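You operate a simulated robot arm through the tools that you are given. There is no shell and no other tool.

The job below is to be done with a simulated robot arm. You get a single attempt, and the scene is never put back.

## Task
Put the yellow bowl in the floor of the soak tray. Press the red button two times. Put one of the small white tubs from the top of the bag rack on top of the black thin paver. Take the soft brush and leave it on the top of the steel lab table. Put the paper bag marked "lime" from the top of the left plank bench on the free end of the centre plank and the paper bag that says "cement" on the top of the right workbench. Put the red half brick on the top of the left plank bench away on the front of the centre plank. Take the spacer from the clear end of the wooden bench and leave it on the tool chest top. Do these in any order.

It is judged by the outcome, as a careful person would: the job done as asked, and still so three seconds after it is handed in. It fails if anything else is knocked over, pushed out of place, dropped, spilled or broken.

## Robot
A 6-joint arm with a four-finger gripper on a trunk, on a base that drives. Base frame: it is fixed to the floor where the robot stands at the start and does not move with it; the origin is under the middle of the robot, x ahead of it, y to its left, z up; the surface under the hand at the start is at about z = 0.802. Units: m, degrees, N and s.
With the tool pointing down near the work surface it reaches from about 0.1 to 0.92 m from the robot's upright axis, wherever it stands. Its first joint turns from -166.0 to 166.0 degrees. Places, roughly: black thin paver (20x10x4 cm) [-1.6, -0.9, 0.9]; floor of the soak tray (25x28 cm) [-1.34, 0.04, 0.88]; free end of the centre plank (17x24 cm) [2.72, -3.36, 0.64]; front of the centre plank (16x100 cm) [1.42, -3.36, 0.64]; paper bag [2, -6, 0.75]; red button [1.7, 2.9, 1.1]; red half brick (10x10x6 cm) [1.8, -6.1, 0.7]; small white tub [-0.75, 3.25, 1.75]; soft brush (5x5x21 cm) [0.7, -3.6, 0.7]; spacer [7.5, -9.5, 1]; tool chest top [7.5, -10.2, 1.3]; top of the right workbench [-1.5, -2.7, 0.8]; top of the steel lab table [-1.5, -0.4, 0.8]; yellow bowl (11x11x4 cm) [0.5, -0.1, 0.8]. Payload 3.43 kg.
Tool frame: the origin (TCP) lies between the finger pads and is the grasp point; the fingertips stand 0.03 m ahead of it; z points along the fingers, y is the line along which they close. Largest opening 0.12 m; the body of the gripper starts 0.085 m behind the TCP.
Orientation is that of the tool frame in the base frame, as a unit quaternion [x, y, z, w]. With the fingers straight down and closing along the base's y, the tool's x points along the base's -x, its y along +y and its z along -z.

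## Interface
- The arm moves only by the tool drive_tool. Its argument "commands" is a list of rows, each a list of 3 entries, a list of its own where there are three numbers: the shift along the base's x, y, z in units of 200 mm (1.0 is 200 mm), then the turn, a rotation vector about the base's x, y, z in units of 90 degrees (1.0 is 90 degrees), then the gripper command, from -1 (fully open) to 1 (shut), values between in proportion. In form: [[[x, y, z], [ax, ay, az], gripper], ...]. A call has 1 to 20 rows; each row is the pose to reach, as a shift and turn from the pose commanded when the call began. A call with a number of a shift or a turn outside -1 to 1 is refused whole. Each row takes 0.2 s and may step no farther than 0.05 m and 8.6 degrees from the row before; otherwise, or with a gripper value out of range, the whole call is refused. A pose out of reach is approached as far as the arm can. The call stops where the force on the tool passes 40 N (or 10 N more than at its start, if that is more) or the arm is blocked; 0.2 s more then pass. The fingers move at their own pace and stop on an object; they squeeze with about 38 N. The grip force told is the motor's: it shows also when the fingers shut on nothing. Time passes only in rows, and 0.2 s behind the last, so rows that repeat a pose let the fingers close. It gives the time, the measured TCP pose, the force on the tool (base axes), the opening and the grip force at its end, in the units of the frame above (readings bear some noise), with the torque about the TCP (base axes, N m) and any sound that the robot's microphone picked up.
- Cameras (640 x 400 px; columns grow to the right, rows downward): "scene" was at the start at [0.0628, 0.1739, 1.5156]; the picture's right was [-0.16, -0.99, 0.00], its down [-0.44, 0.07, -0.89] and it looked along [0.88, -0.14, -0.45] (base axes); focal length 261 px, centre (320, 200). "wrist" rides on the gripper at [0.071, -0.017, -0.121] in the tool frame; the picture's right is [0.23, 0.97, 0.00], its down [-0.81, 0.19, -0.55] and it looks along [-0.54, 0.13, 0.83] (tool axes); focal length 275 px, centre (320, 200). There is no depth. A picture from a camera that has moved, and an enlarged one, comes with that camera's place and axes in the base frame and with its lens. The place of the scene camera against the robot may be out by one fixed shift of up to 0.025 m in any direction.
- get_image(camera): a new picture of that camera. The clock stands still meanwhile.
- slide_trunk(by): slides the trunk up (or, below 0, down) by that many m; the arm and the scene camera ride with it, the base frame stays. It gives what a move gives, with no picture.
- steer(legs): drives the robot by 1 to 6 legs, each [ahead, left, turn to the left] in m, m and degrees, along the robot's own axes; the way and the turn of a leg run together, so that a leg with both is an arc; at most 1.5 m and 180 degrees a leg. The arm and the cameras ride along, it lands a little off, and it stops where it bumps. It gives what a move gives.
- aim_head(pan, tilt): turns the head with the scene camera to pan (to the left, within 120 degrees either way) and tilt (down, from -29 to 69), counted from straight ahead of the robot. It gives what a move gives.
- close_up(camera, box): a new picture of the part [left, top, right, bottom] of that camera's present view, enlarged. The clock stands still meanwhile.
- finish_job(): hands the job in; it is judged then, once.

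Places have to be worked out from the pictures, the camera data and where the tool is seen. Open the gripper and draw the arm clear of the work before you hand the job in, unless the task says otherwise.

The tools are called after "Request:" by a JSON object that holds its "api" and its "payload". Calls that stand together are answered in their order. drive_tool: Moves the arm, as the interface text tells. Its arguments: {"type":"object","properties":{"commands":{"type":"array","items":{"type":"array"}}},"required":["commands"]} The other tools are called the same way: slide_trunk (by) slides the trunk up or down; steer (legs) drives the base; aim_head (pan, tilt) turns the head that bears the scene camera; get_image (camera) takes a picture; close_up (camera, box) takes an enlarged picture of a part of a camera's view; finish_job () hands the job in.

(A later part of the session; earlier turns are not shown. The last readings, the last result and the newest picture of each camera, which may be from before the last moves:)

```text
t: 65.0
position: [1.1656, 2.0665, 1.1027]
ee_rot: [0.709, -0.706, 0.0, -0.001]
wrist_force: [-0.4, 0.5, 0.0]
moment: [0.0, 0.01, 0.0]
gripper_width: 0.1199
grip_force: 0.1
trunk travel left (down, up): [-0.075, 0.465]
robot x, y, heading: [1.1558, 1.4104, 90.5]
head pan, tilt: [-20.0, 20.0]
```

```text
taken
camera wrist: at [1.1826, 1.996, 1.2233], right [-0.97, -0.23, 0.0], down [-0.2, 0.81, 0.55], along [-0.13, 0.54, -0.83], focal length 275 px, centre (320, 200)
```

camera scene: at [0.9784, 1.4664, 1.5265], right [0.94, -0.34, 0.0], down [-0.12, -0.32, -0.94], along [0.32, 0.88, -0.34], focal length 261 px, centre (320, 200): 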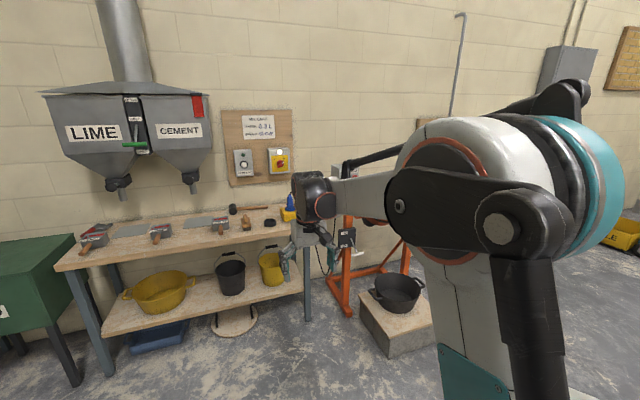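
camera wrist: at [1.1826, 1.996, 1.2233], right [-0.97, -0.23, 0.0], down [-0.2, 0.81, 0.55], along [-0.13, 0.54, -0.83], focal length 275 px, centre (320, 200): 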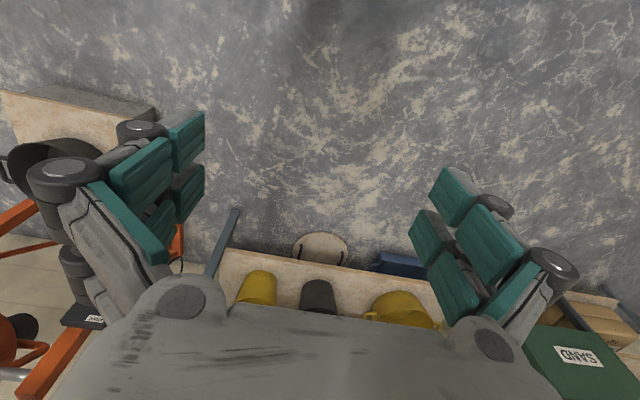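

The arm hides the box from the head. I turn the robot 45° right so the box lies left of the arm, and look again.

Request:
{"api": "steer", "payload": {"legs": [[0, 0, -50]]}}

Request:
{"api": "aim_head", "payload": {"pan": 25, "tilt": 20}}

Request:
{"api": "get_image", "payload": {"camera": "scene"}}

Request:
{"api": "close_up", "payload": {"camera": "scene", "box": [240, 100, 440, 260]}}

```text
t: 67.6
position: [1.6597, 1.8287, 1.1022]
ee_rot: [-0.349, 0.937, 0.0, 0.001]
wrist_force: [0.1, 0.5, -0.5]
moment: [-0.02, 0.02, 0.0]
gripper_width: 0.12
grip_force: 0.1
trunk travel left (down, up): [-0.075, 0.465]
robot x, y, heading: [1.158, 1.4105, 40.5]
head pan, tilt: [-20.0, 20.0]
```

```text
t: 68.7
position: [1.661, 1.8296, 1.1011]
ee_rot: [-0.348, 0.937, -0.001, -0.001]
wrist_force: [0.4, 0.7, -0.2]
moment: [0.0, -0.03, 0.01]
gripper_width: 0.1201
grip_force: 0.0
trunk travel left (down, up): [-0.075, 0.465]
robot x, y, heading: [1.1537, 1.4138, 41.0]
head pan, tilt: [25.0, 20.0]
```

```text
taken
camera scene: at [1.0397, 1.6228, 1.5264], right [0.91, -0.41, 0.0], down [-0.14, -0.31, -0.94], along [0.39, 0.86, -0.34], focal length 261 px, centre (320, 200)
```

scene: 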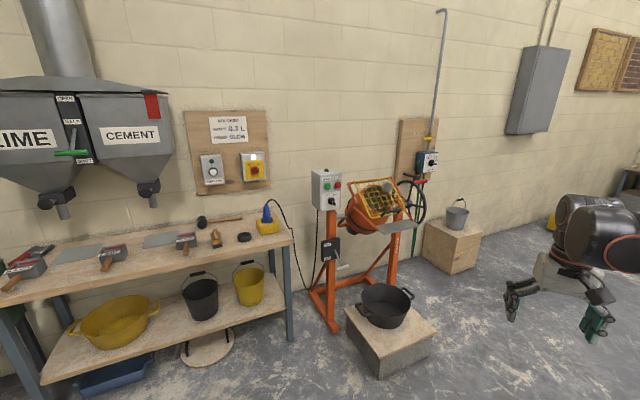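

```text
2.50 times, centred on (340, 180) of scene
camera zoom: at [1.0397, 1.6228, 1.5264], right [0.91, -0.41, 0.0], down [-0.14, -0.31, -0.94], along [0.39, 0.86, -0.34], focal length 652 px, centre (270, 250)
```

zoom: 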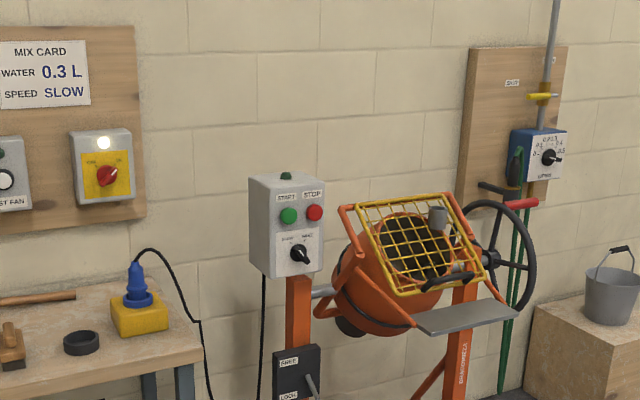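

The STOP (red) button is at about [1.72, 2.89, 1.1], its face toward -y. I turn back to face +y and take up a place at about (1.80, 1.88), short of the block with the bucket, then tip the hand forward with the fingers shut.

Request:
{"api": "steer", "payload": {"legs": [[0, 0, 49], [0, -0.65, 0], [0.45, 0, 0]]}}

Request:
{"api": "drive_tool", "payload": {"commands": [[[0, 0, 0], [0.083, 0, 0], 0], [[0, 0, 0], [0.167, 0, 0], 1], [[0, 0, 0], [0.25, 0, 0], 1], [[0, 0, 0], [0.333, 0, 0], 1], [[0, 0, 0], [0.417, 0, 0], 1], [[0, 0, 0], [0.5, 0, 0], 1], [[0, 0, 0], [0.583, 0, 0], 1], [[0, 0, 0], [0.667, 0, 0], 1], [[0, 0, 0], [0.75, 0, 0], 1], [[0, 0, 0], [0.833, 0, 0], 1], [[0, 0, 0], [0.917, 0, 0], 1], [[0, 0, 0], [1, 0, 0], 1], [[0, 0, 0], [1, 0, 0], 1]]}}

Request:
{"api": "get_image", "payload": {"camera": "wrist"}}

Request:
{"api": "aim_head", "payload": {"pan": 0, "tilt": 20}}

Request:
{"api": "get_image", "payload": {"camera": "scene"}}

```text
t: 76.8
position: [1.824, 2.511, 1.1021]
ee_rot: [-0.7, 0.714, 0.0, 0.0]
wrist_force: [0.6, 0.0, -0.5]
moment: [0.02, 0.0, -0.01]
gripper_width: 0.1201
grip_force: 0.1
trunk travel left (down, up): [-0.075, 0.465]
robot x, y, heading: [1.8021, 1.8575, 89.0]
head pan, tilt: [25.0, 20.0]
```

```text
t: 79.6
position: [1.8233, 2.5122, 1.1031]
ee_rot: [-0.507, 0.514, 0.496, 0.483]
wrist_force: [-0.7, 0.2, 0.2]
moment: [0.03, 0.01, 0.0]
gripper_width: 0.0
grip_force: 33.1
trunk travel left (down, up): [-0.075, 0.465]
robot x, y, heading: [1.7993, 1.8563, 89.0]
head pan, tilt: [25.0, 20.0]
```

```text
taken
camera wrist: at [1.8391, 2.3891, 1.0368], right [-0.98, -0.01, -0.21], down [-0.17, -0.52, 0.84], along [-0.12, 0.85, 0.51], focal length 275 px, centre (320, 200)
```

wrist: 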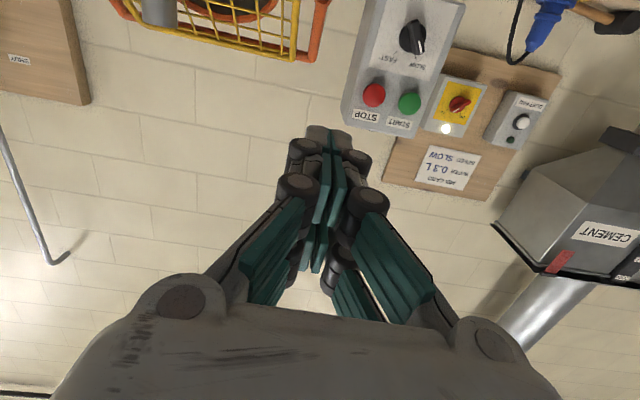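

```text
t: 80.5
position: [1.8232, 2.5123, 1.1025]
ee_rot: [-0.507, 0.514, 0.496, 0.483]
wrist_force: [-0.2, -0.3, -0.1]
moment: [0.05, 0.04, -0.03]
gripper_width: 0.0
grip_force: 33.4
trunk travel left (down, up): [-0.075, 0.465]
robot x, y, heading: [1.7962, 1.8573, 89.1]
head pan, tilt: [0.0, 20.0]
```

```text
taken
camera scene: at [1.592, 1.9216, 1.5264], right [1.0, -0.02, 0.0], down [-0.01, -0.34, -0.94], along [0.02, 0.94, -0.34], focal length 261 px, centre (320, 200)
```

scene: 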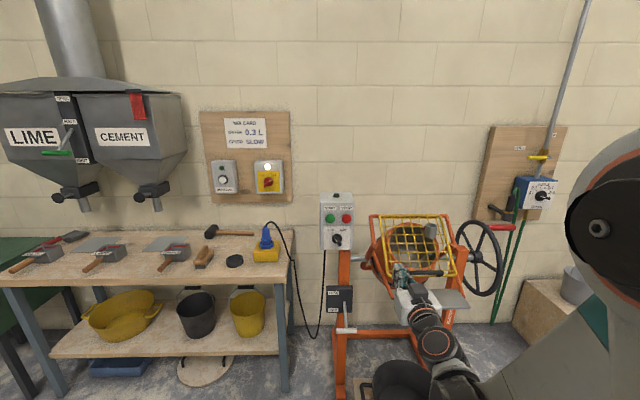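

Both cameras agree: red button at about [1.722, 2.87, 1.105]. I bring the shut fingertips in front of it, to TCP y = 2.70, and look.

Request:
{"api": "drive_tool", "payload": {"commands": [[[-0.17, 0.1, 0.01], [0, 0, 0], 1], [[-0.34, 0.2, 0.01], [0, 0, 0], 1], [[-0.504, 0.35, 0.012], [0, 0, 0], 1], [[-0.504, 0.55, 0.012], [0, 0, 0], 1], [[-0.504, 0.75, 0.012], [0, 0, 0], 1], [[-0.504, 0.94, 0.012], [0, 0, 0], 1], [[-0.504, 0.94, 0.012], [0, 0, 0], 1]]}}

Request:
{"api": "get_image", "payload": {"camera": "wrist"}}

Request:
{"api": "close_up", "payload": {"camera": "scene", "box": [300, 170, 420, 270]}}

```text
t: 82.1
position: [1.7209, 2.7026, 1.1019]
ee_rot: [-0.495, 0.505, 0.505, 0.495]
wrist_force: [0.0, 0.3, 0.1]
moment: [-0.01, 0.03, -0.02]
gripper_width: 0.0001
grip_force: 33.1
trunk travel left (down, up): [-0.075, 0.465]
robot x, y, heading: [1.7998, 1.8566, 88.7]
head pan, tilt: [0.0, 20.0]
```

```text
taken
camera wrist: at [1.7367, 2.5819, 1.0312], right [-0.98, 0.0, -0.21], down [-0.18, -0.55, 0.81], along [-0.12, 0.83, 0.54], focal length 275 px, centre (320, 200)
```

wrist: 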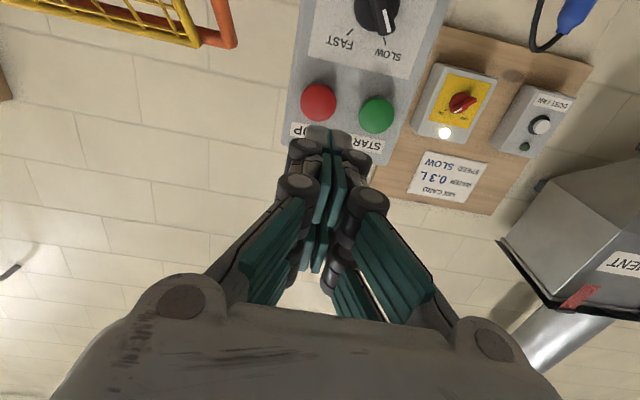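

```text
4.00 times, centred on (360, 220) of scene
camera zoom: at [1.592, 1.9222, 1.5264], right [1.0, -0.02, 0.0], down [-0.01, -0.34, -0.94], along [0.02, 0.94, -0.34], focal length 1043 px, centre (160, 120)
```

zoom: 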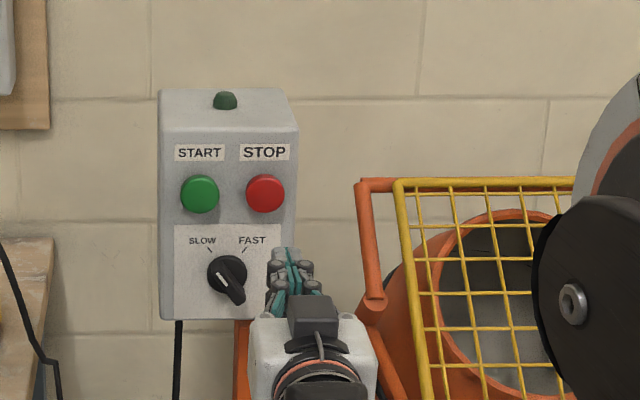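

The button is dead centre on the tool line (column 318). I advance until contact shows, in small rows.

Request:
{"api": "drive_tool", "payload": {"commands": [[[0.0, 0.15, 0.003], [0, 0, 0], 1], [[0.0, 0.3, 0.003], [0, 0, 0], 1], [[0.0, 0.4, 0.003], [0, 0, 0], 1], [[0.0, 0.45, 0.003], [0, 0, 0], 1], [[0.0, 0.5, 0.003], [0, 0, 0], 1], [[0.0, 0.5, 0.003], [0, 0, 0], 1]]}}

Request:
{"api": "get_image", "payload": {"camera": "wrist"}}

Request:
{"api": "close_up", "payload": {"camera": "scene", "box": [300, 170, 420, 270]}}

```text
t: 83.5
position: [1.7236, 2.8005, 1.1048]
ee_rot: [-0.495, 0.505, 0.505, 0.495]
wrist_force: [-0.5, -0.3, -0.1]
moment: [0.0, -0.02, -0.01]
gripper_width: 0.0001
grip_force: 33.5
trunk travel left (down, up): [-0.075, 0.465]
robot x, y, heading: [1.7979, 1.8546, 89.0]
head pan, tilt: [0.0, 20.0]
```

```text
taken
camera wrist: at [1.7387, 2.6794, 1.0331], right [-0.98, 0.0, -0.21], down [-0.18, -0.55, 0.81], along [-0.12, 0.83, 0.54], focal length 275 px, centre (320, 200)
```

wrist: 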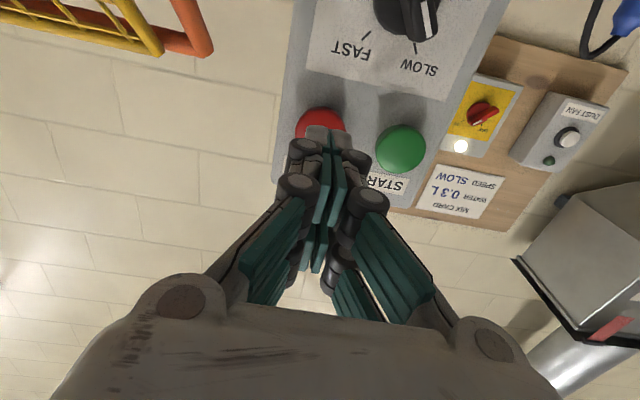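

```text
4.00 times, centred on (360, 220) of scene
camera zoom: at [1.592, 1.9219, 1.5264], right [1.0, -0.02, 0.0], down [-0.01, -0.34, -0.94], along [0.02, 0.94, -0.34], focal length 1043 px, centre (160, 120)
```

zoom: 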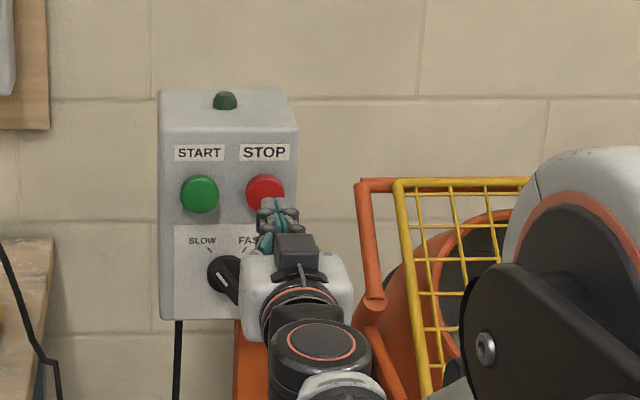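

Tips about 30 mm from the button by my estimate and still free. I advance in 4 mm rows.

Request:
{"api": "drive_tool", "payload": {"commands": [[[0.0, 0.02, 0.0], [0, 0, 0], 1], [[0.0, 0.04, 0.0], [0, 0, 0], 1], [[0.0, 0.06, 0.0], [0, 0, 0], 1], [[0.0, 0.08, 0.0], [0, 0, 0], 1], [[0.0, 0.08, 0.0], [0, 0, 0], 1]]}}

Request:
{"api": "close_up", "payload": {"camera": "scene", "box": [320, 195, 380, 245]}}

Request:
{"api": "get_image", "payload": {"camera": "wrist"}}

```text
t: 84.7
position: [1.7243, 2.8162, 1.1056]
ee_rot: [-0.495, 0.505, 0.505, 0.495]
wrist_force: [1.1, -0.2, -0.6]
moment: [0.01, -0.03, 0.0]
gripper_width: 0.0
grip_force: 33.5
trunk travel left (down, up): [-0.075, 0.465]
robot x, y, heading: [1.7963, 1.8569, 88.6]
head pan, tilt: [0.0, 20.0]
```

```text
8.00 times, centred on (350, 220) of scene
camera zoom: at [1.592, 1.9218, 1.5264], right [1.0, -0.02, 0.0], down [-0.01, -0.34, -0.94], along [0.02, 0.94, -0.34], focal length 2087 px, centre (80, 40)
```

zoom: 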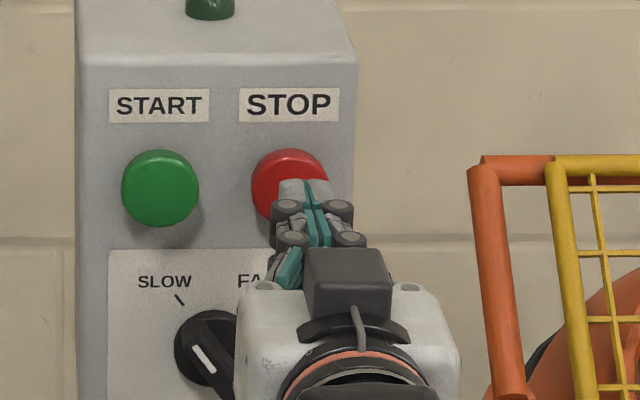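

```text
taken
camera wrist: at [1.7389, 2.6958, 1.0341], right [-0.98, 0.0, -0.21], down [-0.18, -0.55, 0.81], along [-0.12, 0.83, 0.54], focal length 275 px, centre (320, 200)
```

wrist: 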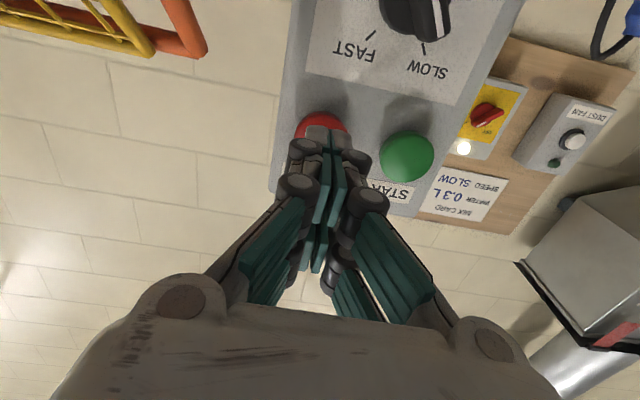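

Tips are lined up on the red button's face. Keep advancing in 3 mm rows.

Request:
{"api": "drive_tool", "payload": {"commands": [[[-0.01, 0.015, 0.0], [0, 0, 0], 1], [[-0.01, 0.03, 0.0], [0, 0, 0], 1], [[-0.01, 0.045, 0.0], [0, 0, 0], 1], [[-0.01, 0.06, 0.0], [0, 0, 0], 1]]}}

Request:
{"api": "drive_tool", "payload": {"commands": [[[0, 0.015, 0.0], [0, 0, 0], 1], [[0, 0.03, 0.0], [0, 0, 0], 1]]}}

```text
t: 85.7
position: [1.7218, 2.8289, 1.104]
ee_rot: [-0.495, 0.505, 0.504, 0.495]
wrist_force: [-0.2, -0.4, -0.4]
moment: [0.01, 0.02, -0.02]
gripper_width: 0.0
grip_force: 33.1
trunk travel left (down, up): [-0.075, 0.465]
robot x, y, heading: [1.7992, 1.856, 89.0]
head pan, tilt: [0.0, 20.0]
```

```text
t: 86.3
position: [1.7219, 2.8333, 1.1051]
ee_rot: [-0.496, 0.504, 0.505, 0.495]
wrist_force: [0.2, -0.3, -0.2]
moment: [-0.03, -0.02, 0.05]
gripper_width: 0.0
grip_force: 33.8
trunk travel left (down, up): [-0.075, 0.465]
robot x, y, heading: [1.7964, 1.8585, 88.8]
head pan, tilt: [0.0, 20.0]
```

Still free at tip y ≈ 2.863. A few more millimetres.

Request:
{"api": "drive_tool", "payload": {"commands": [[[0, 0.015, 0.0], [0, 0, 0], 1], [[0, 0.03, 0.0], [0, 0, 0], 1]]}}

Request:
{"api": "drive_tool", "payload": {"commands": [[[0, 0.01, 0.0], [0, 0, 0], 1], [[0, 0.02, 0.0], [0, 0, 0], 1]]}}

Request:
{"api": "close_up", "payload": {"camera": "scene", "box": [320, 195, 380, 245]}}

```text
t: 86.9
position: [1.7215, 2.8411, 1.1058]
ee_rot: [-0.495, 0.505, 0.504, 0.496]
wrist_force: [-0.2, -0.3, 0.3]
moment: [0.0, 0.02, 0.01]
gripper_width: 0.0
grip_force: 33.7
trunk travel left (down, up): [-0.075, 0.465]
robot x, y, heading: [1.7989, 1.8569, 88.9]
head pan, tilt: [0.0, 20.0]
```

```text
t: 87.5
position: [1.7218, 2.8442, 1.104]
ee_rot: [-0.495, 0.505, 0.505, 0.495]
wrist_force: [0.1, 0.2, 0.4]
moment: [-0.01, 0.0, -0.01]
gripper_width: 0.0003
grip_force: 33.1
trunk travel left (down, up): [-0.075, 0.465]
robot x, y, heading: [1.7992, 1.8538, 89.1]
head pan, tilt: [0.0, 20.0]
```

```text
8.00 times, centred on (350, 220) of scene
camera zoom: at [1.592, 1.9218, 1.5264], right [1.0, -0.02, 0.0], down [-0.01, -0.34, -0.94], along [0.02, 0.94, -0.34], focal length 2087 px, centre (80, 40)
```

zoom: 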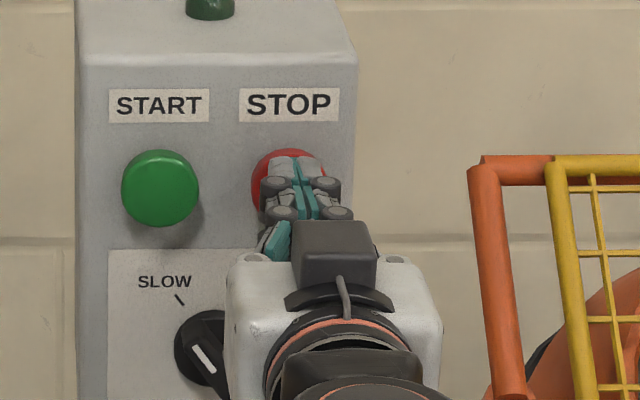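

The tip covers the button well; no contact yet. Continue with 3 mm steps.

Request:
{"api": "drive_tool", "payload": {"commands": [[[0, 0.015, 0.0], [0, 0, 0], 1], [[0, 0.03, 0.0], [0, 0, 0], 1]]}}

Request:
{"api": "drive_tool", "payload": {"commands": [[[0, 0.015, 0.0], [0, 0, 0], 1], [[0, 0.015, 0.0], [0, 0, 0], 1]]}}

Request:
{"api": "drive_tool", "payload": {"commands": [[[0, 0.015, 0.0], [0, 0, 0], 1], [[0, 0.015, 0.0], [0, 0, 0], 1]]}}

```text
t: 88.1
position: [1.7214, 2.8497, 1.1044]
ee_rot: [-0.496, 0.505, 0.505, 0.495]
wrist_force: [0.4, -0.8, 0.2]
moment: [0.01, 0.0, -0.01]
gripper_width: 0.0
grip_force: 33.7
trunk travel left (down, up): [-0.075, 0.465]
robot x, y, heading: [1.7992, 1.86, 88.8]
head pan, tilt: [0.0, 20.0]
```

```text
t: 88.7
position: [1.7225, 2.8526, 1.1048]
ee_rot: [-0.496, 0.504, 0.505, 0.495]
wrist_force: [-0.3, -1.8, -0.7]
moment: [0.01, 0.0, 0.0]
gripper_width: 0.0059
grip_force: 33.5
trunk travel left (down, up): [-0.075, 0.465]
robot x, y, heading: [1.7998, 1.8561, 89.0]
head pan, tilt: [0.0, 20.0]
```

```text
t: 89.3
position: [1.7226, 2.8554, 1.1054]
ee_rot: [-0.496, 0.504, 0.505, 0.495]
wrist_force: [-1.3, -4.2, -0.8]
moment: [-0.03, -0.02, 0.0]
gripper_width: 0.0061
grip_force: 32.9
trunk travel left (down, up): [-0.075, 0.465]
robot x, y, heading: [1.7973, 1.8581, 88.7]
head pan, tilt: [0.0, 20.0]
heard: click
```

A click was heard with -4 N: one press. I back off 15 mm to release fully.

Request:
{"api": "drive_tool", "payload": {"commands": [[[0, -0.04, 0.0], [0, 0, 0], 1], [[0, -0.08, 0.0], [0, 0, 0], 1], [[0, -0.08, 0.0], [0, 0, 0], 1], [[0, -0.08, 0.0], [0, 0, 0], 1]]}}

Request:
{"api": "close_up", "payload": {"camera": "scene", "box": [310, 185, 390, 245]}}

```text
t: 90.3
position: [1.7216, 2.8398, 1.1042]
ee_rot: [-0.495, 0.505, 0.504, 0.495]
wrist_force: [0.1, 0.3, -0.5]
moment: [0.01, 0.02, -0.02]
gripper_width: 0.0
grip_force: 33.2
trunk travel left (down, up): [-0.075, 0.465]
robot x, y, heading: [1.8008, 1.8552, 89.1]
head pan, tilt: [0.0, 20.0]
```

```text
6.67 times, centred on (350, 215) of scene
camera zoom: at [1.592, 1.9219, 1.5264], right [1.0, -0.02, 0.0], down [-0.01, -0.34, -0.94], along [0.02, 0.94, -0.34], focal length 1739 px, centre (120, 100)
```

zoom: 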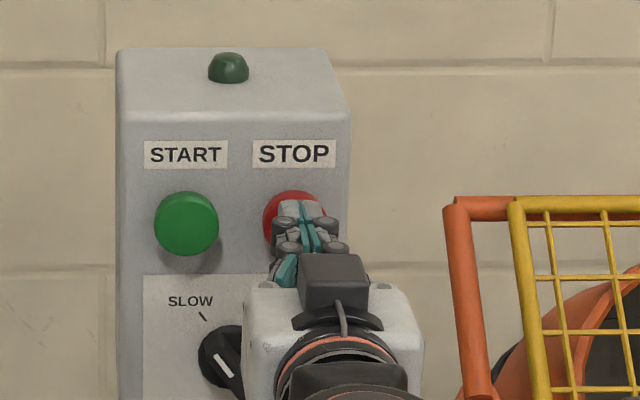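

Released. Second press: advance to the same depth, slightly beyond the click point, and then withdraw.

Request:
{"api": "drive_tool", "payload": {"commands": [[[0, 0.03, 0.0], [0, 0, 0], 1], [[0, 0.06, 0.0], [0, 0, 0], 1], [[0, 0.075, 0.0], [0, 0, 0], 1], [[0, 0.08, 0.0], [0, 0, 0], 1], [[0, 0.08, 0.0], [0, 0, 0], 1]]}}

```text
t: 91.5
position: [1.7212, 2.8557, 1.1051]
ee_rot: [-0.495, 0.505, 0.505, 0.495]
wrist_force: [0.7, -4.6, -2.0]
moment: [-0.04, 0.0, 0.02]
gripper_width: 0.0059
grip_force: 33.2
trunk travel left (down, up): [-0.075, 0.465]
robot x, y, heading: [1.7983, 1.8564, 88.8]
head pan, tilt: [0.0, 20.0]
heard: click
```

Second click heard. I withdraw straight back and then turn the hand down again.

Request:
{"api": "drive_tool", "payload": {"commands": [[[0, -0.1, 0.0], [0, 0, 0], 1], [[0, -0.3, 0.0], [0, 0, 0], 1], [[0, -0.5, 0.0], [0, 0, 0], 1], [[0, -0.75, 0.0], [0, 0, 0], 1], [[0, -1, 0.0], [0, 0, 0], 1], [[0, -1, 0.0], [0, 0, 0], 1]]}}

Request:
{"api": "close_up", "payload": {"camera": "scene", "box": [310, 170, 390, 250]}}

```text
t: 92.9
position: [1.7198, 2.6541, 1.1069]
ee_rot: [-0.495, 0.505, 0.506, 0.495]
wrist_force: [0.3, -0.8, -0.2]
moment: [-0.03, -0.01, 0.01]
gripper_width: 0.0003
grip_force: 33.3
trunk travel left (down, up): [-0.075, 0.465]
robot x, y, heading: [1.797, 1.8598, 88.7]
head pan, tilt: [0.0, 20.0]
```

```text
5.00 times, centred on (350, 210) of scene
camera zoom: at [1.592, 1.921, 1.5264], right [1.0, -0.02, 0.0], down [-0.01, -0.34, -0.94], along [0.02, 0.94, -0.34], focal length 1304 px, centre (170, 150)
```

zoom: 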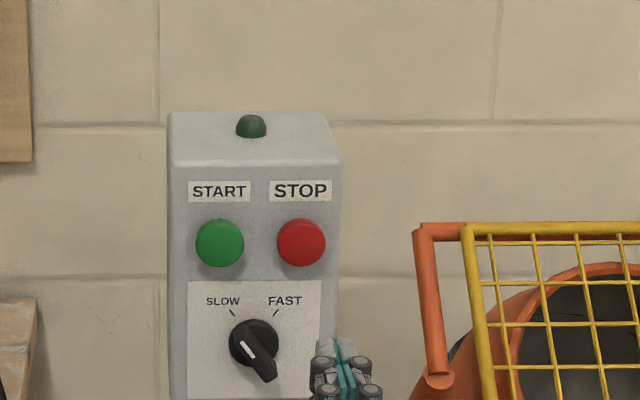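

Both presses are done and the knob and box are unchanged. I turn the hand down again, then drive left to the rack.

Request:
{"api": "drive_tool", "payload": {"commands": [[[0, -0.05, 0], [-0.083, 0, 0], 0.5], [[0, -0.1, 0], [-0.167, 0, 0], 0], [[0, -0.15, 0], [-0.25, 0, 0], -1], [[0, -0.2, 0], [-0.333, 0, 0], -1], [[0, -0.25, 0], [-0.417, 0, 0], -1], [[0, -0.3, 0], [-0.5, 0, 0], -1], [[0, -0.35, 0], [-0.583, 0, 0], -1], [[0, -0.4, 0], [-0.667, 0, 0], -1], [[0, -0.45, 0], [-0.75, 0, 0], -1], [[0, -0.5, 0], [-0.833, 0, 0], -1], [[0, -0.55, 0], [-0.917, 0, 0], -1], [[0, -0.6, 0], [-1, 0, 0], -1], [[0, -0.6, 0], [-1, 0, 0], -1]]}}

Request:
{"api": "steer", "payload": {"legs": [[-0.4, 0, 0], [0, 1.25, 0], [0, 1.25, 0]]}}

Request:
{"api": "slide_trunk", "payload": {"by": 0.46}}

Request:
{"api": "aim_head", "payload": {"pan": 0, "tilt": 10}}

Request:
{"api": "get_image", "payload": {"camera": "scene"}}

```text
t: 95.7
position: [1.7218, 2.5353, 1.1053]
ee_rot: [-0.693, 0.708, -0.074, 0.119]
wrist_force: [-0.3, -0.1, 0.0]
moment: [-0.04, -0.01, 0.0]
gripper_width: 0.12
grip_force: 0.0
out of reach, approached as far as the arm can: row 1, 5, 6, 7, 8, 9, 10, 11, 12, 13
trunk travel left (down, up): [-0.075, 0.465]
robot x, y, heading: [1.7988, 1.8591, 88.9]
head pan, tilt: [0.0, 20.0]
```

```text
t: 109.9
position: [-0.7597, 2.1868, 1.1047]
ee_rot: [-0.689, 0.711, -0.074, 0.119]
wrist_force: [0.1, 0.4, -0.2]
moment: [0.04, -0.02, -0.01]
gripper_width: 0.12
grip_force: 0.1
trunk travel left (down, up): [-0.075, 0.465]
robot x, y, heading: [-0.6892, 1.505, 88.2]
head pan, tilt: [0.0, 20.0]
```

```text
refused: 0.46 is not a number from -0.4 to 0.4
```

```text
t: 110.6
position: [-0.7582, 2.1865, 1.1051]
ee_rot: [-0.689, 0.711, -0.075, 0.119]
wrist_force: [-0.7, -0.2, 0.3]
moment: [0.03, 0.01, 0.01]
gripper_width: 0.1201
grip_force: 0.0
trunk travel left (down, up): [-0.075, 0.465]
robot x, y, heading: [-0.6938, 1.5072, 88.3]
head pan, tilt: [0.0, 10.0]
```

```text
taken
camera scene: at [-0.8966, 1.5737, 1.5427], right [1.0, -0.03, 0.0], down [-0.01, -0.17, -0.98], along [0.03, 0.98, -0.17], focal length 261 px, centre (320, 200)
```

scene: 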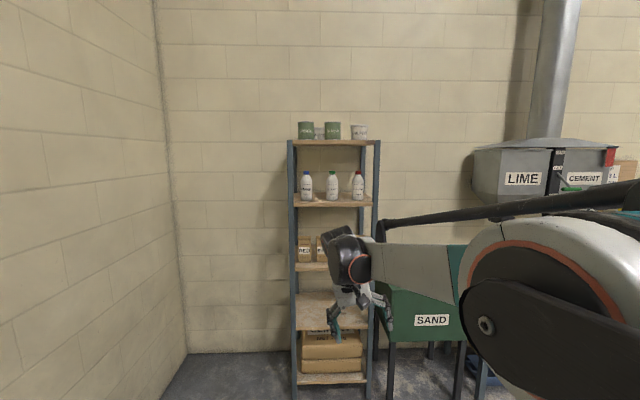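

The hand ended about 16° short of straight down. Top of rack: two green tins and white tubs. I raise the trunk and command the pose afresh.

Request:
{"api": "slide_trunk", "payload": {"by": 0.4}}

Request:
{"api": "drive_tool", "payload": {"commands": [[[0, -0.1, 0], [0, 0, 0], -1], [[0, -0.2, 0], [0, 0, 0], -1], [[0, -0.3, 0], [0, 0, 0], -1], [[0, -0.4, 0], [0, 0, 0], -1], [[0, -0.4, 0], [0, 0, 0], -1]]}}

Request:
{"api": "close_up", "payload": {"camera": "scene", "box": [270, 100, 400, 180]}}

```text
t: 114.5
position: [-0.7579, 2.1875, 1.5037]
ee_rot: [-0.688, 0.712, -0.075, 0.119]
wrist_force: [-0.1, -0.6, -0.4]
moment: [0.0, 0.02, -0.02]
gripper_width: 0.1201
grip_force: 0.1
trunk travel left (down, up): [-0.475, 0.065]
robot x, y, heading: [-0.6905, 1.5085, 88.3]
head pan, tilt: [0.0, 10.0]
```

```text
t: 115.7
position: [-0.7594, 2.107, 1.5053]
ee_rot: [-0.688, 0.712, -0.075, 0.119]
wrist_force: [0.7, 0.9, 0.8]
moment: [-0.03, -0.05, 0.0]
gripper_width: 0.1202
grip_force: 0.2
trunk travel left (down, up): [-0.475, 0.065]
robot x, y, heading: [-0.6923, 1.5076, 88.0]
head pan, tilt: [0.0, 10.0]
```

```text
4.92 times, centred on (335, 140) of scene
camera zoom: at [-0.8968, 1.5746, 1.9426], right [1.0, -0.03, 0.0], down [-0.01, -0.17, -0.98], along [0.03, 0.98, -0.17], focal length 1284 px, centre (246, 495)
```

zoom: 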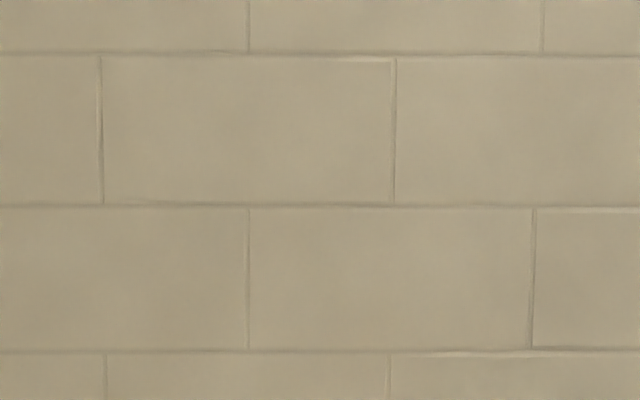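

The hand tilts 16° toward +x; I correct it by a small turn.

Request:
{"api": "drive_tool", "payload": {"commands": [[[0, 0, 0], [-0.012, 0.06, 0], -1], [[0, 0, 0], [-0.024, 0.12, 0], -1], [[0, 0, 0], [-0.0367, 0.176, 0], -1], [[0, 0, 0], [-0.0367, 0.176, 0], -1]]}}

Request:
{"api": "aim_head", "payload": {"pan": 0, "tilt": 20}}

Request:
{"api": "get_image", "payload": {"camera": "scene"}}

```text
t: 116.7
position: [-0.7577, 2.1071, 1.5055]
ee_rot: [-0.688, 0.712, -0.071, 0.121]
wrist_force: [0.6, 0.6, 0.0]
moment: [0.0, 0.0, -0.01]
gripper_width: 0.12
grip_force: 0.0
out of reach, approached as far as the arm can: row 1, 2, 3, 4
trunk travel left (down, up): [-0.475, 0.065]
robot x, y, heading: [-0.6968, 1.5051, 88.0]
head pan, tilt: [0.0, 10.0]
```

```text
t: 117.4
position: [-0.7582, 2.1063, 1.506]
ee_rot: [-0.689, 0.711, -0.071, 0.121]
wrist_force: [0.6, 0.0, -0.2]
moment: [-0.01, -0.01, 0.0]
gripper_width: 0.1202
grip_force: 0.0
trunk travel left (down, up): [-0.475, 0.065]
robot x, y, heading: [-0.6934, 1.5049, 88.3]
head pan, tilt: [0.0, 20.0]
```

```text
taken
camera scene: at [-0.8966, 1.5739, 1.9265], right [1.0, -0.03, 0.0], down [-0.01, -0.34, -0.94], along [0.03, 0.94, -0.34], focal length 261 px, centre (320, 200)
```

scene: 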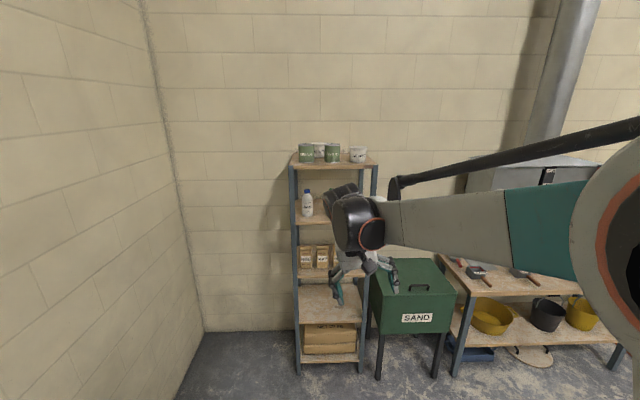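

The correction is blocked there, perhaps by a joint limit with the hand left of the middle. I move the hand 0.12 m to the right first and then turn it.

Request:
{"api": "drive_tool", "payload": {"commands": [[[0.2, 0, 0], [0, 0, 0], -1], [[0.4, 0, 0], [0, 0, 0], -1], [[0.6, 0, 0], [0, 0, 0], -1], [[0.6, 0, 0], [-0.012, 0.06, 0], -1], [[0.6, 0, 0], [-0.024, 0.12, 0], -1], [[0.6, 0, 0], [-0.0367, 0.176, 0], -1], [[0.6, 0, 0], [-0.0367, 0.176, 0], -1]]}}

```text
t: 119.0
position: [-0.6641, 2.1054, 1.5054]
ee_rot: [-0.681, 0.718, -0.071, 0.123]
wrist_force: [0.1, -0.6, 1.5]
moment: [0.01, 0.0, -0.04]
gripper_width: 0.12
grip_force: 0.1
out of reach, approached as far as the arm can: row 3, 4, 5, 6, 7
trunk travel left (down, up): [-0.475, 0.065]
robot x, y, heading: [-0.6936, 1.5044, 88.4]
head pan, tilt: [0.0, 20.0]
```

Even that shift was cut short, so a wrist joint seems to sit in another branch after the forward pose. I test which way is free by yawing the hand.

Request:
{"api": "drive_tool", "payload": {"commands": [[[0, 0, 0], [0, 0, 0.09], -1], [[0, 0, 0], [0, 0, 0.18], -1], [[0, 0, 0], [0, 0, 0.27], -1], [[0, 0, 0], [0, 0, 0.36], -1], [[0, 0, 0], [0, 0, 0.36], -1]]}}

Request:
{"api": "aim_head", "payload": {"pan": -10, "tilt": 40}}

Request:
{"api": "get_image", "payload": {"camera": "scene"}}

```text
t: 120.2
position: [-0.6645, 2.1052, 1.5053]
ee_rot: [-0.681, 0.718, -0.071, 0.124]
wrist_force: [0.8, 0.7, -0.4]
moment: [0.02, 0.01, 0.03]
gripper_width: 0.1199
grip_force: 0.0
out of reach, approached as far as the arm can: row 1, 2, 3, 4, 5
trunk travel left (down, up): [-0.475, 0.065]
robot x, y, heading: [-0.688, 1.5027, 88.3]
head pan, tilt: [0.0, 20.0]
```

```text
t: 121.0
position: [-0.6641, 2.1058, 1.5052]
ee_rot: [-0.682, 0.718, -0.071, 0.122]
wrist_force: [-0.2, -0.3, -0.3]
moment: [0.02, 0.0, 0.01]
gripper_width: 0.1199
grip_force: 0.0
trunk travel left (down, up): [-0.475, 0.065]
robot x, y, heading: [-0.6961, 1.5066, 88.0]
head pan, tilt: [-10.0, 40.0]
```

```text
taken
camera scene: at [-0.8822, 1.564, 1.8951], right [0.98, -0.21, 0.0], down [-0.13, -0.63, -0.77], along [0.16, 0.75, -0.64], focal length 261 px, centre (320, 200)
```

scene: 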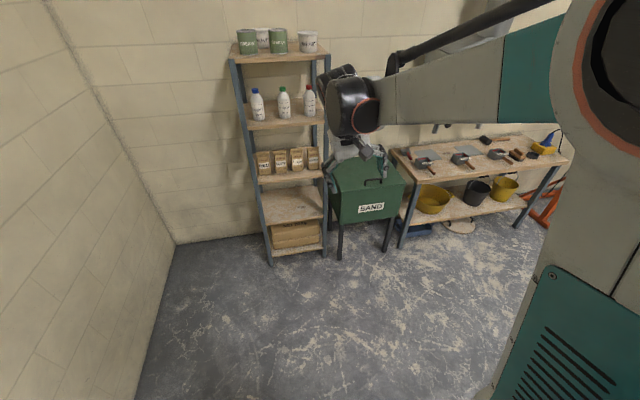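

Positive yaw is blocked; I try the opposite yaw.

Request:
{"api": "drive_tool", "payload": {"commands": [[[0, 0, 0], [0, 0, -0.09], -1], [[0, 0, 0], [0, 0, -0.18], -1], [[0, 0, 0], [0, 0, -0.27], -1], [[0, 0, 0], [0, 0, -0.36], -1], [[0, 0, 0], [0, 0, -0.36], -1]]}}

```text
t: 122.2
position: [-0.6629, 2.103, 1.5061]
ee_rot: [-0.453, 0.879, -0.106, 0.107]
wrist_force: [0.4, -0.4, 0.0]
moment: [0.0, 0.02, -0.02]
gripper_width: 0.1202
grip_force: 0.0
trunk travel left (down, up): [-0.475, 0.065]
robot x, y, heading: [-0.6916, 1.5076, 88.0]
head pan, tilt: [-10.0, 40.0]
```

Negative yaw is free. From this yaw I now level the hand.

Request:
{"api": "drive_tool", "payload": {"commands": [[[0, 0, 0], [0.019, 0.061, 0], -1], [[0, 0, 0], [0.038, 0.122, 0], -1], [[0, 0, 0], [0.0577, 0.183, 0], -1], [[0, 0, 0], [0.0577, 0.183, 0], -1]]}}

```text
t: 123.2
position: [-0.6639, 2.1041, 1.5065]
ee_rot: [-0.455, 0.88, -0.055, 0.129]
wrist_force: [-0.6, -0.9, -0.8]
moment: [0.04, 0.05, 0.04]
gripper_width: 0.1201
grip_force: 0.0
out of reach, approached as far as the arm can: row 1, 2, 3, 4
trunk travel left (down, up): [-0.475, 0.065]
robot x, y, heading: [-0.6932, 1.5009, 88.4]
head pan, tilt: [-10.0, 40.0]
```

In this branch the tilt stays limited, so I must return the way I came: first to the forward-pointing pose on the left, then back to the place where I first tipped the hand, and tip it down there.

Request:
{"api": "drive_tool", "payload": {"commands": [[[-0.04, 0.08, 0], [0.0747, -0.0134, 0.0351], -1], [[-0.08, 0.16, 0], [0.1493, -0.0268, 0.0703], -1], [[-0.12, 0.24, 0], [0.224, -0.0401, 0.1054], -1], [[-0.16, 0.31, 0], [0.2987, -0.0535, 0.1406], -1], [[-0.2, 0.39, 0], [0.3733, -0.0669, 0.1757], -1], [[-0.24, 0.47, 0], [0.448, -0.0803, 0.2109], -1], [[-0.28, 0.55, 0], [0.5227, -0.0936, 0.246], -1], [[-0.32, 0.62, 0], [0.5973, -0.107, 0.2811], -1], [[-0.36, 0.7, 0], [0.672, -0.1204, 0.3163], -1], [[-0.4, 0.78, 0], [0.7467, -0.1338, 0.3514], -1], [[-0.44, 0.86, 0], [0.8213, -0.1471, 0.3866], -1], [[-0.48, 0.93, 0], [0.896, -0.1605, 0.4217], -1], [[-0.48, 0.93, 0], [0.896, -0.1605, 0.4217], -1]]}}

```text
t: 126.0
position: [-0.7625, 2.2897, 1.5077]
ee_rot: [-0.496, 0.504, 0.506, 0.494]
wrist_force: [-0.8, -0.5, 0.4]
moment: [0.05, 0.02, 0.0]
gripper_width: 0.1202
grip_force: 0.0
trunk travel left (down, up): [-0.475, 0.065]
robot x, y, heading: [-0.6884, 1.5074, 87.9]
head pan, tilt: [-10.0, 40.0]
```

Forward pose reached without complaint. Now I retrace: to the far forward point, back along the same line to the first tipping place.

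Request:
{"api": "drive_tool", "payload": {"commands": [[[0, 0.15, 0], [0, 0, 0], -1], [[0, 0.3, 0], [0, 0, 0], -1], [[0, 0.15, 0], [0, 0, 0], -1], [[0, 0, 0], [0, 0, 0], -1], [[0, -0.15, 0], [0, 0, 0], -1], [[0, -0.303, 0], [0, 0, 0], -1], [[0.167, -0.453, 0], [0, 0, 0], -1], [[0.337, -0.553, 0], [0, 0, 0], -1], [[0.507, -0.653, 0], [0, 0, 0], -1], [[0.507, -0.653, 0], [0, 0, 0], -1]]}}

Request:
{"api": "drive_tool", "payload": {"commands": [[[0, 0, 0], [-0.083, 0, 0], -1], [[0, 0, 0], [-0.167, 0, 0], -1], [[0, 0, 0], [-0.25, 0, 0], -1], [[0, 0, 0], [-0.333, 0, 0], -1], [[0, 0, 0], [-0.417, 0, 0], -1], [[0, 0, 0], [-0.5, 0, 0], -1]]}}

```text
t: 128.2
position: [-0.6612, 2.159, 1.5068]
ee_rot: [-0.495, 0.506, 0.504, 0.494]
wrist_force: [0.5, 0.7, 0.4]
moment: [0.02, -0.01, -0.04]
gripper_width: 0.12
grip_force: 0.0
trunk travel left (down, up): [-0.475, 0.065]
robot x, y, heading: [-0.6937, 1.5097, 88.1]
head pan, tilt: [-10.0, 40.0]
```

```text
t: 129.6
position: [-0.6574, 2.1593, 1.5073]
ee_rot: [-0.647, 0.661, 0.271, 0.268]
wrist_force: [0.0, -0.9, 1.1]
moment: [0.01, 0.0, -0.01]
gripper_width: 0.1201
grip_force: 0.1
out of reach, approached as far as the arm can: row 1
trunk travel left (down, up): [-0.475, 0.065]
robot x, y, heading: [-0.693, 1.5063, 87.9]
head pan, tilt: [-10.0, 40.0]
```

Half-way down with only the first row hesitating. Continue the rest of the pitch.

Request:
{"api": "drive_tool", "payload": {"commands": [[[0, 0, 0], [-0.083, 0, 0], -1], [[0, 0, 0], [-0.167, 0, 0], -1], [[0, 0, 0], [-0.25, 0, 0], -1], [[0, 0, 0], [-0.333, 0, 0], -1], [[0, 0, 0], [-0.417, 0, 0], -1], [[0, 0, 0], [-0.5, 0, 0], -1], [[0, 0, 0], [-0.5, 0, 0], -1]]}}

```text
t: 131.2
position: [-0.6599, 2.1586, 1.5069]
ee_rot: [-0.699, 0.715, -0.001, 0.0]
wrist_force: [-0.1, 0.1, 0.6]
moment: [0.06, 0.0, 0.01]
gripper_width: 0.1198
grip_force: 0.1
trunk travel left (down, up): [-0.475, 0.065]
robot x, y, heading: [-0.6893, 1.5042, 88.2]
head pan, tilt: [-10.0, 40.0]
```

The hand is straight down again. I raise the trunk the rest of the way and look at the rack's top.

Request:
{"api": "slide_trunk", "payload": {"by": 0.06}}

Request:
{"api": "aim_head", "payload": {"pan": 5, "tilt": 15}}

Request:
{"api": "get_image", "payload": {"camera": "scene"}}

Request:
{"api": "close_up", "payload": {"camera": "scene", "box": [280, 120, 420, 220]}}

```text
t: 132.2
position: [-0.6576, 2.1599, 1.566]
ee_rot: [-0.7, 0.714, -0.001, 0.0]
wrist_force: [0.0, -0.1, -0.6]
moment: [-0.03, -0.04, 0.0]
gripper_width: 0.1201
grip_force: 0.0
trunk travel left (down, up): [-0.535, 0.005]
robot x, y, heading: [-0.695, 1.5083, 88.1]
head pan, tilt: [-10.0, 40.0]
```

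```text
t: 133.1
position: [-0.6579, 2.1596, 1.5656]
ee_rot: [-0.7, 0.714, -0.001, -0.001]
wrist_force: [-0.1, -0.2, -1.4]
moment: [-0.01, 0.04, 0.03]
gripper_width: 0.1199
grip_force: 0.1
trunk travel left (down, up): [-0.535, 0.005]
robot x, y, heading: [-0.6907, 1.5071, 87.9]
head pan, tilt: [5.0, 15.0]
```

```text
taken
camera scene: at [-0.9047, 1.5743, 1.9945], right [1.0, 0.05, 0.0], down [0.01, -0.26, -0.97], along [-0.05, 0.96, -0.26], focal length 261 px, centre (320, 200)
```

scene: 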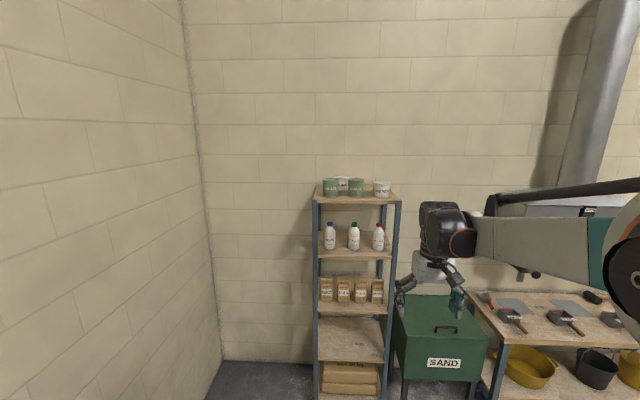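

```text
4.00 times, centred on (350, 170) of scene
camera zoom: at [-0.9047, 1.5743, 1.9945], right [1.0, 0.05, 0.0], down [0.01, -0.26, -0.97], along [-0.05, 0.96, -0.26], focal length 1043 px, centre (200, 320)
```

zoom: 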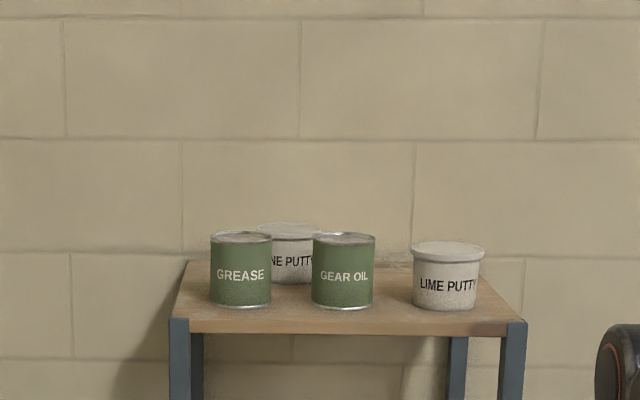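

The right-hand "LIME PUTTY" tub stands free on the rack's right front. I raise the hand and yaw it 90° so it will close along y, away from the green tin.

Request:
{"api": "drive_tool", "payload": {"commands": [[[0, 0, 0.1], [0, 0, 0.083], -1], [[0, 0, 0.2], [0, 0, 0.167], -1], [[0, 0, 0.3], [0, 0, 0.25], -1], [[0, 0, 0.4], [0, 0, 0.333], -1], [[0, 0, 0.5], [0, 0, 0.417], -1], [[0, 0, 0.6], [0, 0, 0.5], -1], [[0, 0, 0.7], [0, 0, 0.583], -1], [[0, 0, 0.8], [0, 0, 0.667], -1], [[0, 0, 0.9], [0, 0, 0.75], -1], [[0, 0, 1], [0, 0, 0.833], -1], [[0, 0, 1], [0, 0, 0.917], -1], [[0, 0, 1], [0, 0, 1], -1], [[0, 0, 1], [0, 0, 1], -1]]}}

Request:
{"api": "drive_tool", "payload": {"commands": [[[0, 0, 0.15], [0, 0, 0], -1], [[0, 0, 0.3], [0, 0, 0], -1], [[0, 0, 0.5], [0, 0, 0], -1], [[0, 0, 0.5], [0, 0, 0], -1]]}}

```text
t: 135.9
position: [-0.6593, 2.1602, 1.7659]
ee_rot: [1.0, -0.01, 0.0, 0.0]
wrist_force: [-0.9, -0.7, -0.2]
moment: [-0.02, -0.02, 0.01]
gripper_width: 0.1201
grip_force: 0.0
trunk travel left (down, up): [-0.535, 0.005]
robot x, y, heading: [-0.6911, 1.5025, 88.0]
head pan, tilt: [5.0, 15.0]
```

```text
t: 136.9
position: [-0.6602, 2.1599, 1.8647]
ee_rot: [1.0, -0.011, 0.001, -0.001]
wrist_force: [-0.3, -1.0, -0.2]
moment: [0.01, 0.01, 0.0]
gripper_width: 0.1202
grip_force: 0.0
trunk travel left (down, up): [-0.535, 0.005]
robot x, y, heading: [-0.6898, 1.5051, 87.8]
head pan, tilt: [5.0, 15.0]
```

Raised to 1.865. I drive 0.7 m ahead so the hand comes just short of the rack, and look.

Request:
{"api": "steer", "payload": {"legs": [[0.7, 0, 0]]}}

Request:
{"api": "get_image", "payload": {"camera": "wrist"}}

Request:
{"api": "aim_head", "payload": {"pan": -10, "tilt": 20}}

Request:
{"api": "get_image", "payload": {"camera": "scene"}}

```text
t: 140.7
position: [-0.664, 2.8566, 1.8648]
ee_rot: [1.0, 0.003, 0.001, 0.0]
wrist_force: [-0.4, 0.3, -0.2]
moment: [0.0, -0.01, 0.03]
gripper_width: 0.1199
grip_force: 0.1
trunk travel left (down, up): [-0.535, 0.005]
robot x, y, heading: [-0.6761, 2.2026, 89.5]
head pan, tilt: [5.0, 15.0]
```

```text
taken
camera wrist: at [-0.5942, 2.8751, 1.9864], right [0.24, -0.97, 0.0], down [-0.81, -0.2, 0.55], along [-0.54, -0.13, -0.83], focal length 275 px, centre (320, 200)
```

wrist: 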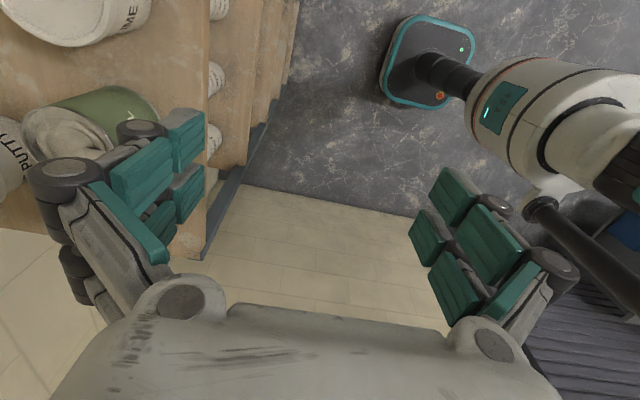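

```text
t: 141.5
position: [-0.6647, 2.8561, 1.8654]
ee_rot: [1.0, 0.003, 0.001, -0.001]
wrist_force: [0.6, -0.6, -0.1]
moment: [0.0, -0.03, 0.01]
gripper_width: 0.1199
grip_force: 0.1
trunk travel left (down, up): [-0.535, 0.005]
robot x, y, heading: [-0.6813, 2.2067, 89.5]
head pan, tilt: [-10.0, 20.0]
```

```text
taken
camera scene: at [-0.8692, 2.2628, 1.9865], right [0.98, -0.18, 0.0], down [-0.06, -0.34, -0.94], along [0.17, 0.92, -0.34], focal length 261 px, centre (320, 200)
```

scene: 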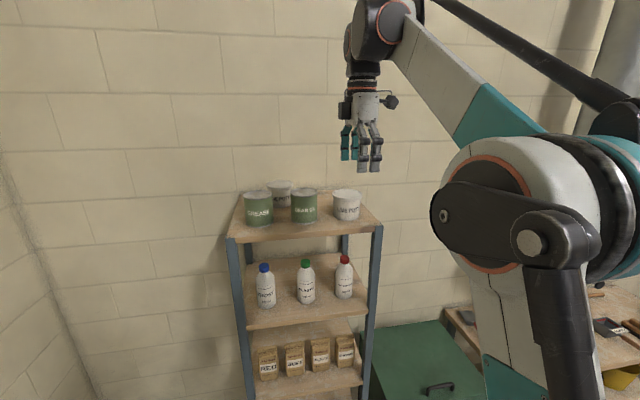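

The tub's lid centre triangulates to about [-0.61, 3.14, 1.69]. I drive 0.23 m on and 0.05 m right so that the hand hangs nearly over it.

Request:
{"api": "steer", "payload": {"legs": [[0.23, -0.05, 0]]}}

Request:
{"api": "get_image", "payload": {"camera": "wrist"}}

Request:
{"api": "get_image", "payload": {"camera": "scene"}}

```text
t: 143.2
position: [-0.6157, 3.086, 1.8657]
ee_rot: [1.0, 0.005, 0.001, 0.0]
wrist_force: [0.5, 1.3, -0.5]
moment: [-0.04, 0.0, 0.02]
gripper_width: 0.1198
grip_force: 0.1
trunk travel left (down, up): [-0.535, 0.005]
robot x, y, heading: [-0.6249, 2.4262, 89.9]
head pan, tilt: [-10.0, 20.0]
```

```text
taken
camera wrist: at [-0.5446, 3.1028, 1.9861], right [0.24, -0.97, 0.0], down [-0.81, -0.2, 0.55], along [-0.54, -0.13, -0.83], focal length 275 px, centre (320, 200)
```

wrist: 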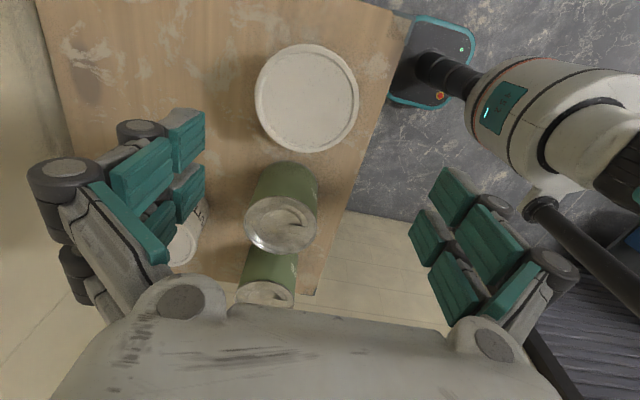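

```text
taken
camera scene: at [-0.8175, 2.4907, 1.9864], right [0.98, -0.18, 0.0], down [-0.06, -0.34, -0.94], along [0.16, 0.92, -0.34], focal length 261 px, centre (320, 200)
```

scene: 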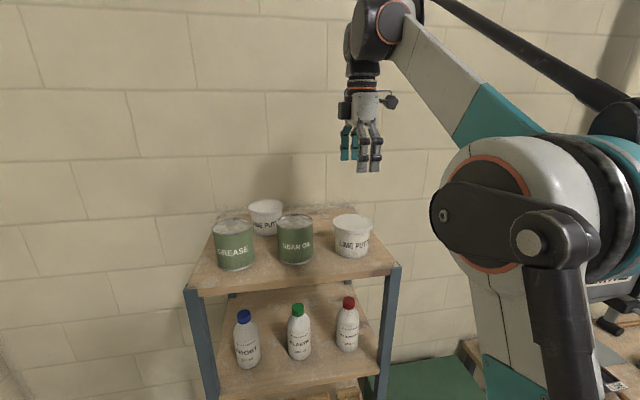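

Lid centre by the wrist camera: about [-0.617, 3.101], diameter ≈ 0.108. I centre and descend to 1.77 for another look.

Request:
{"api": "drive_tool", "payload": {"commands": [[[-0.01, 0.075, 0], [0, 0, 0], -1], [[-0.01, 0.075, -0.15], [0, 0, 0], -1], [[-0.01, 0.075, -0.3], [0, 0, 0], -1], [[-0.01, 0.075, -0.45], [0, 0, 0], -1], [[-0.01, 0.075, -0.45], [0, 0, 0], -1]]}}

Request:
{"api": "get_image", "payload": {"camera": "wrist"}}

Request:
{"api": "close_up", "payload": {"camera": "scene", "box": [300, 120, 420, 280]}}

```text
t: 144.4
position: [-0.6182, 3.0983, 1.7753]
ee_rot: [1.0, 0.005, 0.001, -0.001]
wrist_force: [0.2, 0.0, 0.6]
moment: [0.0, -0.01, 0.02]
gripper_width: 0.12
grip_force: 0.2
trunk travel left (down, up): [-0.535, 0.005]
robot x, y, heading: [-0.628, 2.4283, 90.1]
head pan, tilt: [-10.0, 20.0]
```

```text
taken
camera wrist: at [-0.5483, 3.1149, 1.8962], right [0.24, -0.97, 0.0], down [-0.81, -0.2, 0.55], along [-0.54, -0.13, -0.83], focal length 275 px, centre (320, 200)
```

wrist: 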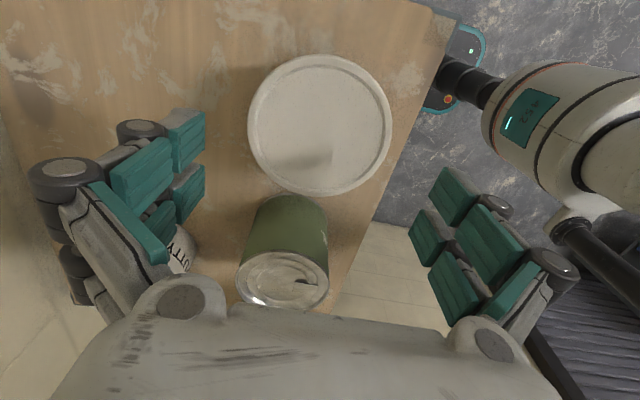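

```text
2.50 times, centred on (360, 200) of scene
camera zoom: at [-0.8179, 2.4891, 1.9864], right [0.98, -0.18, 0.0], down [-0.06, -0.34, -0.94], along [0.16, 0.93, -0.34], focal length 652 px, centre (220, 200)
```

zoom: 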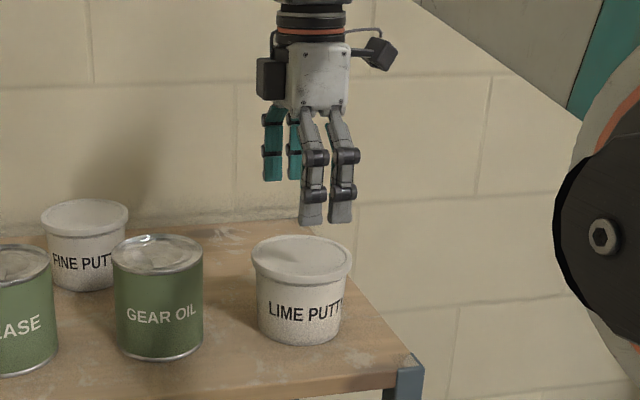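

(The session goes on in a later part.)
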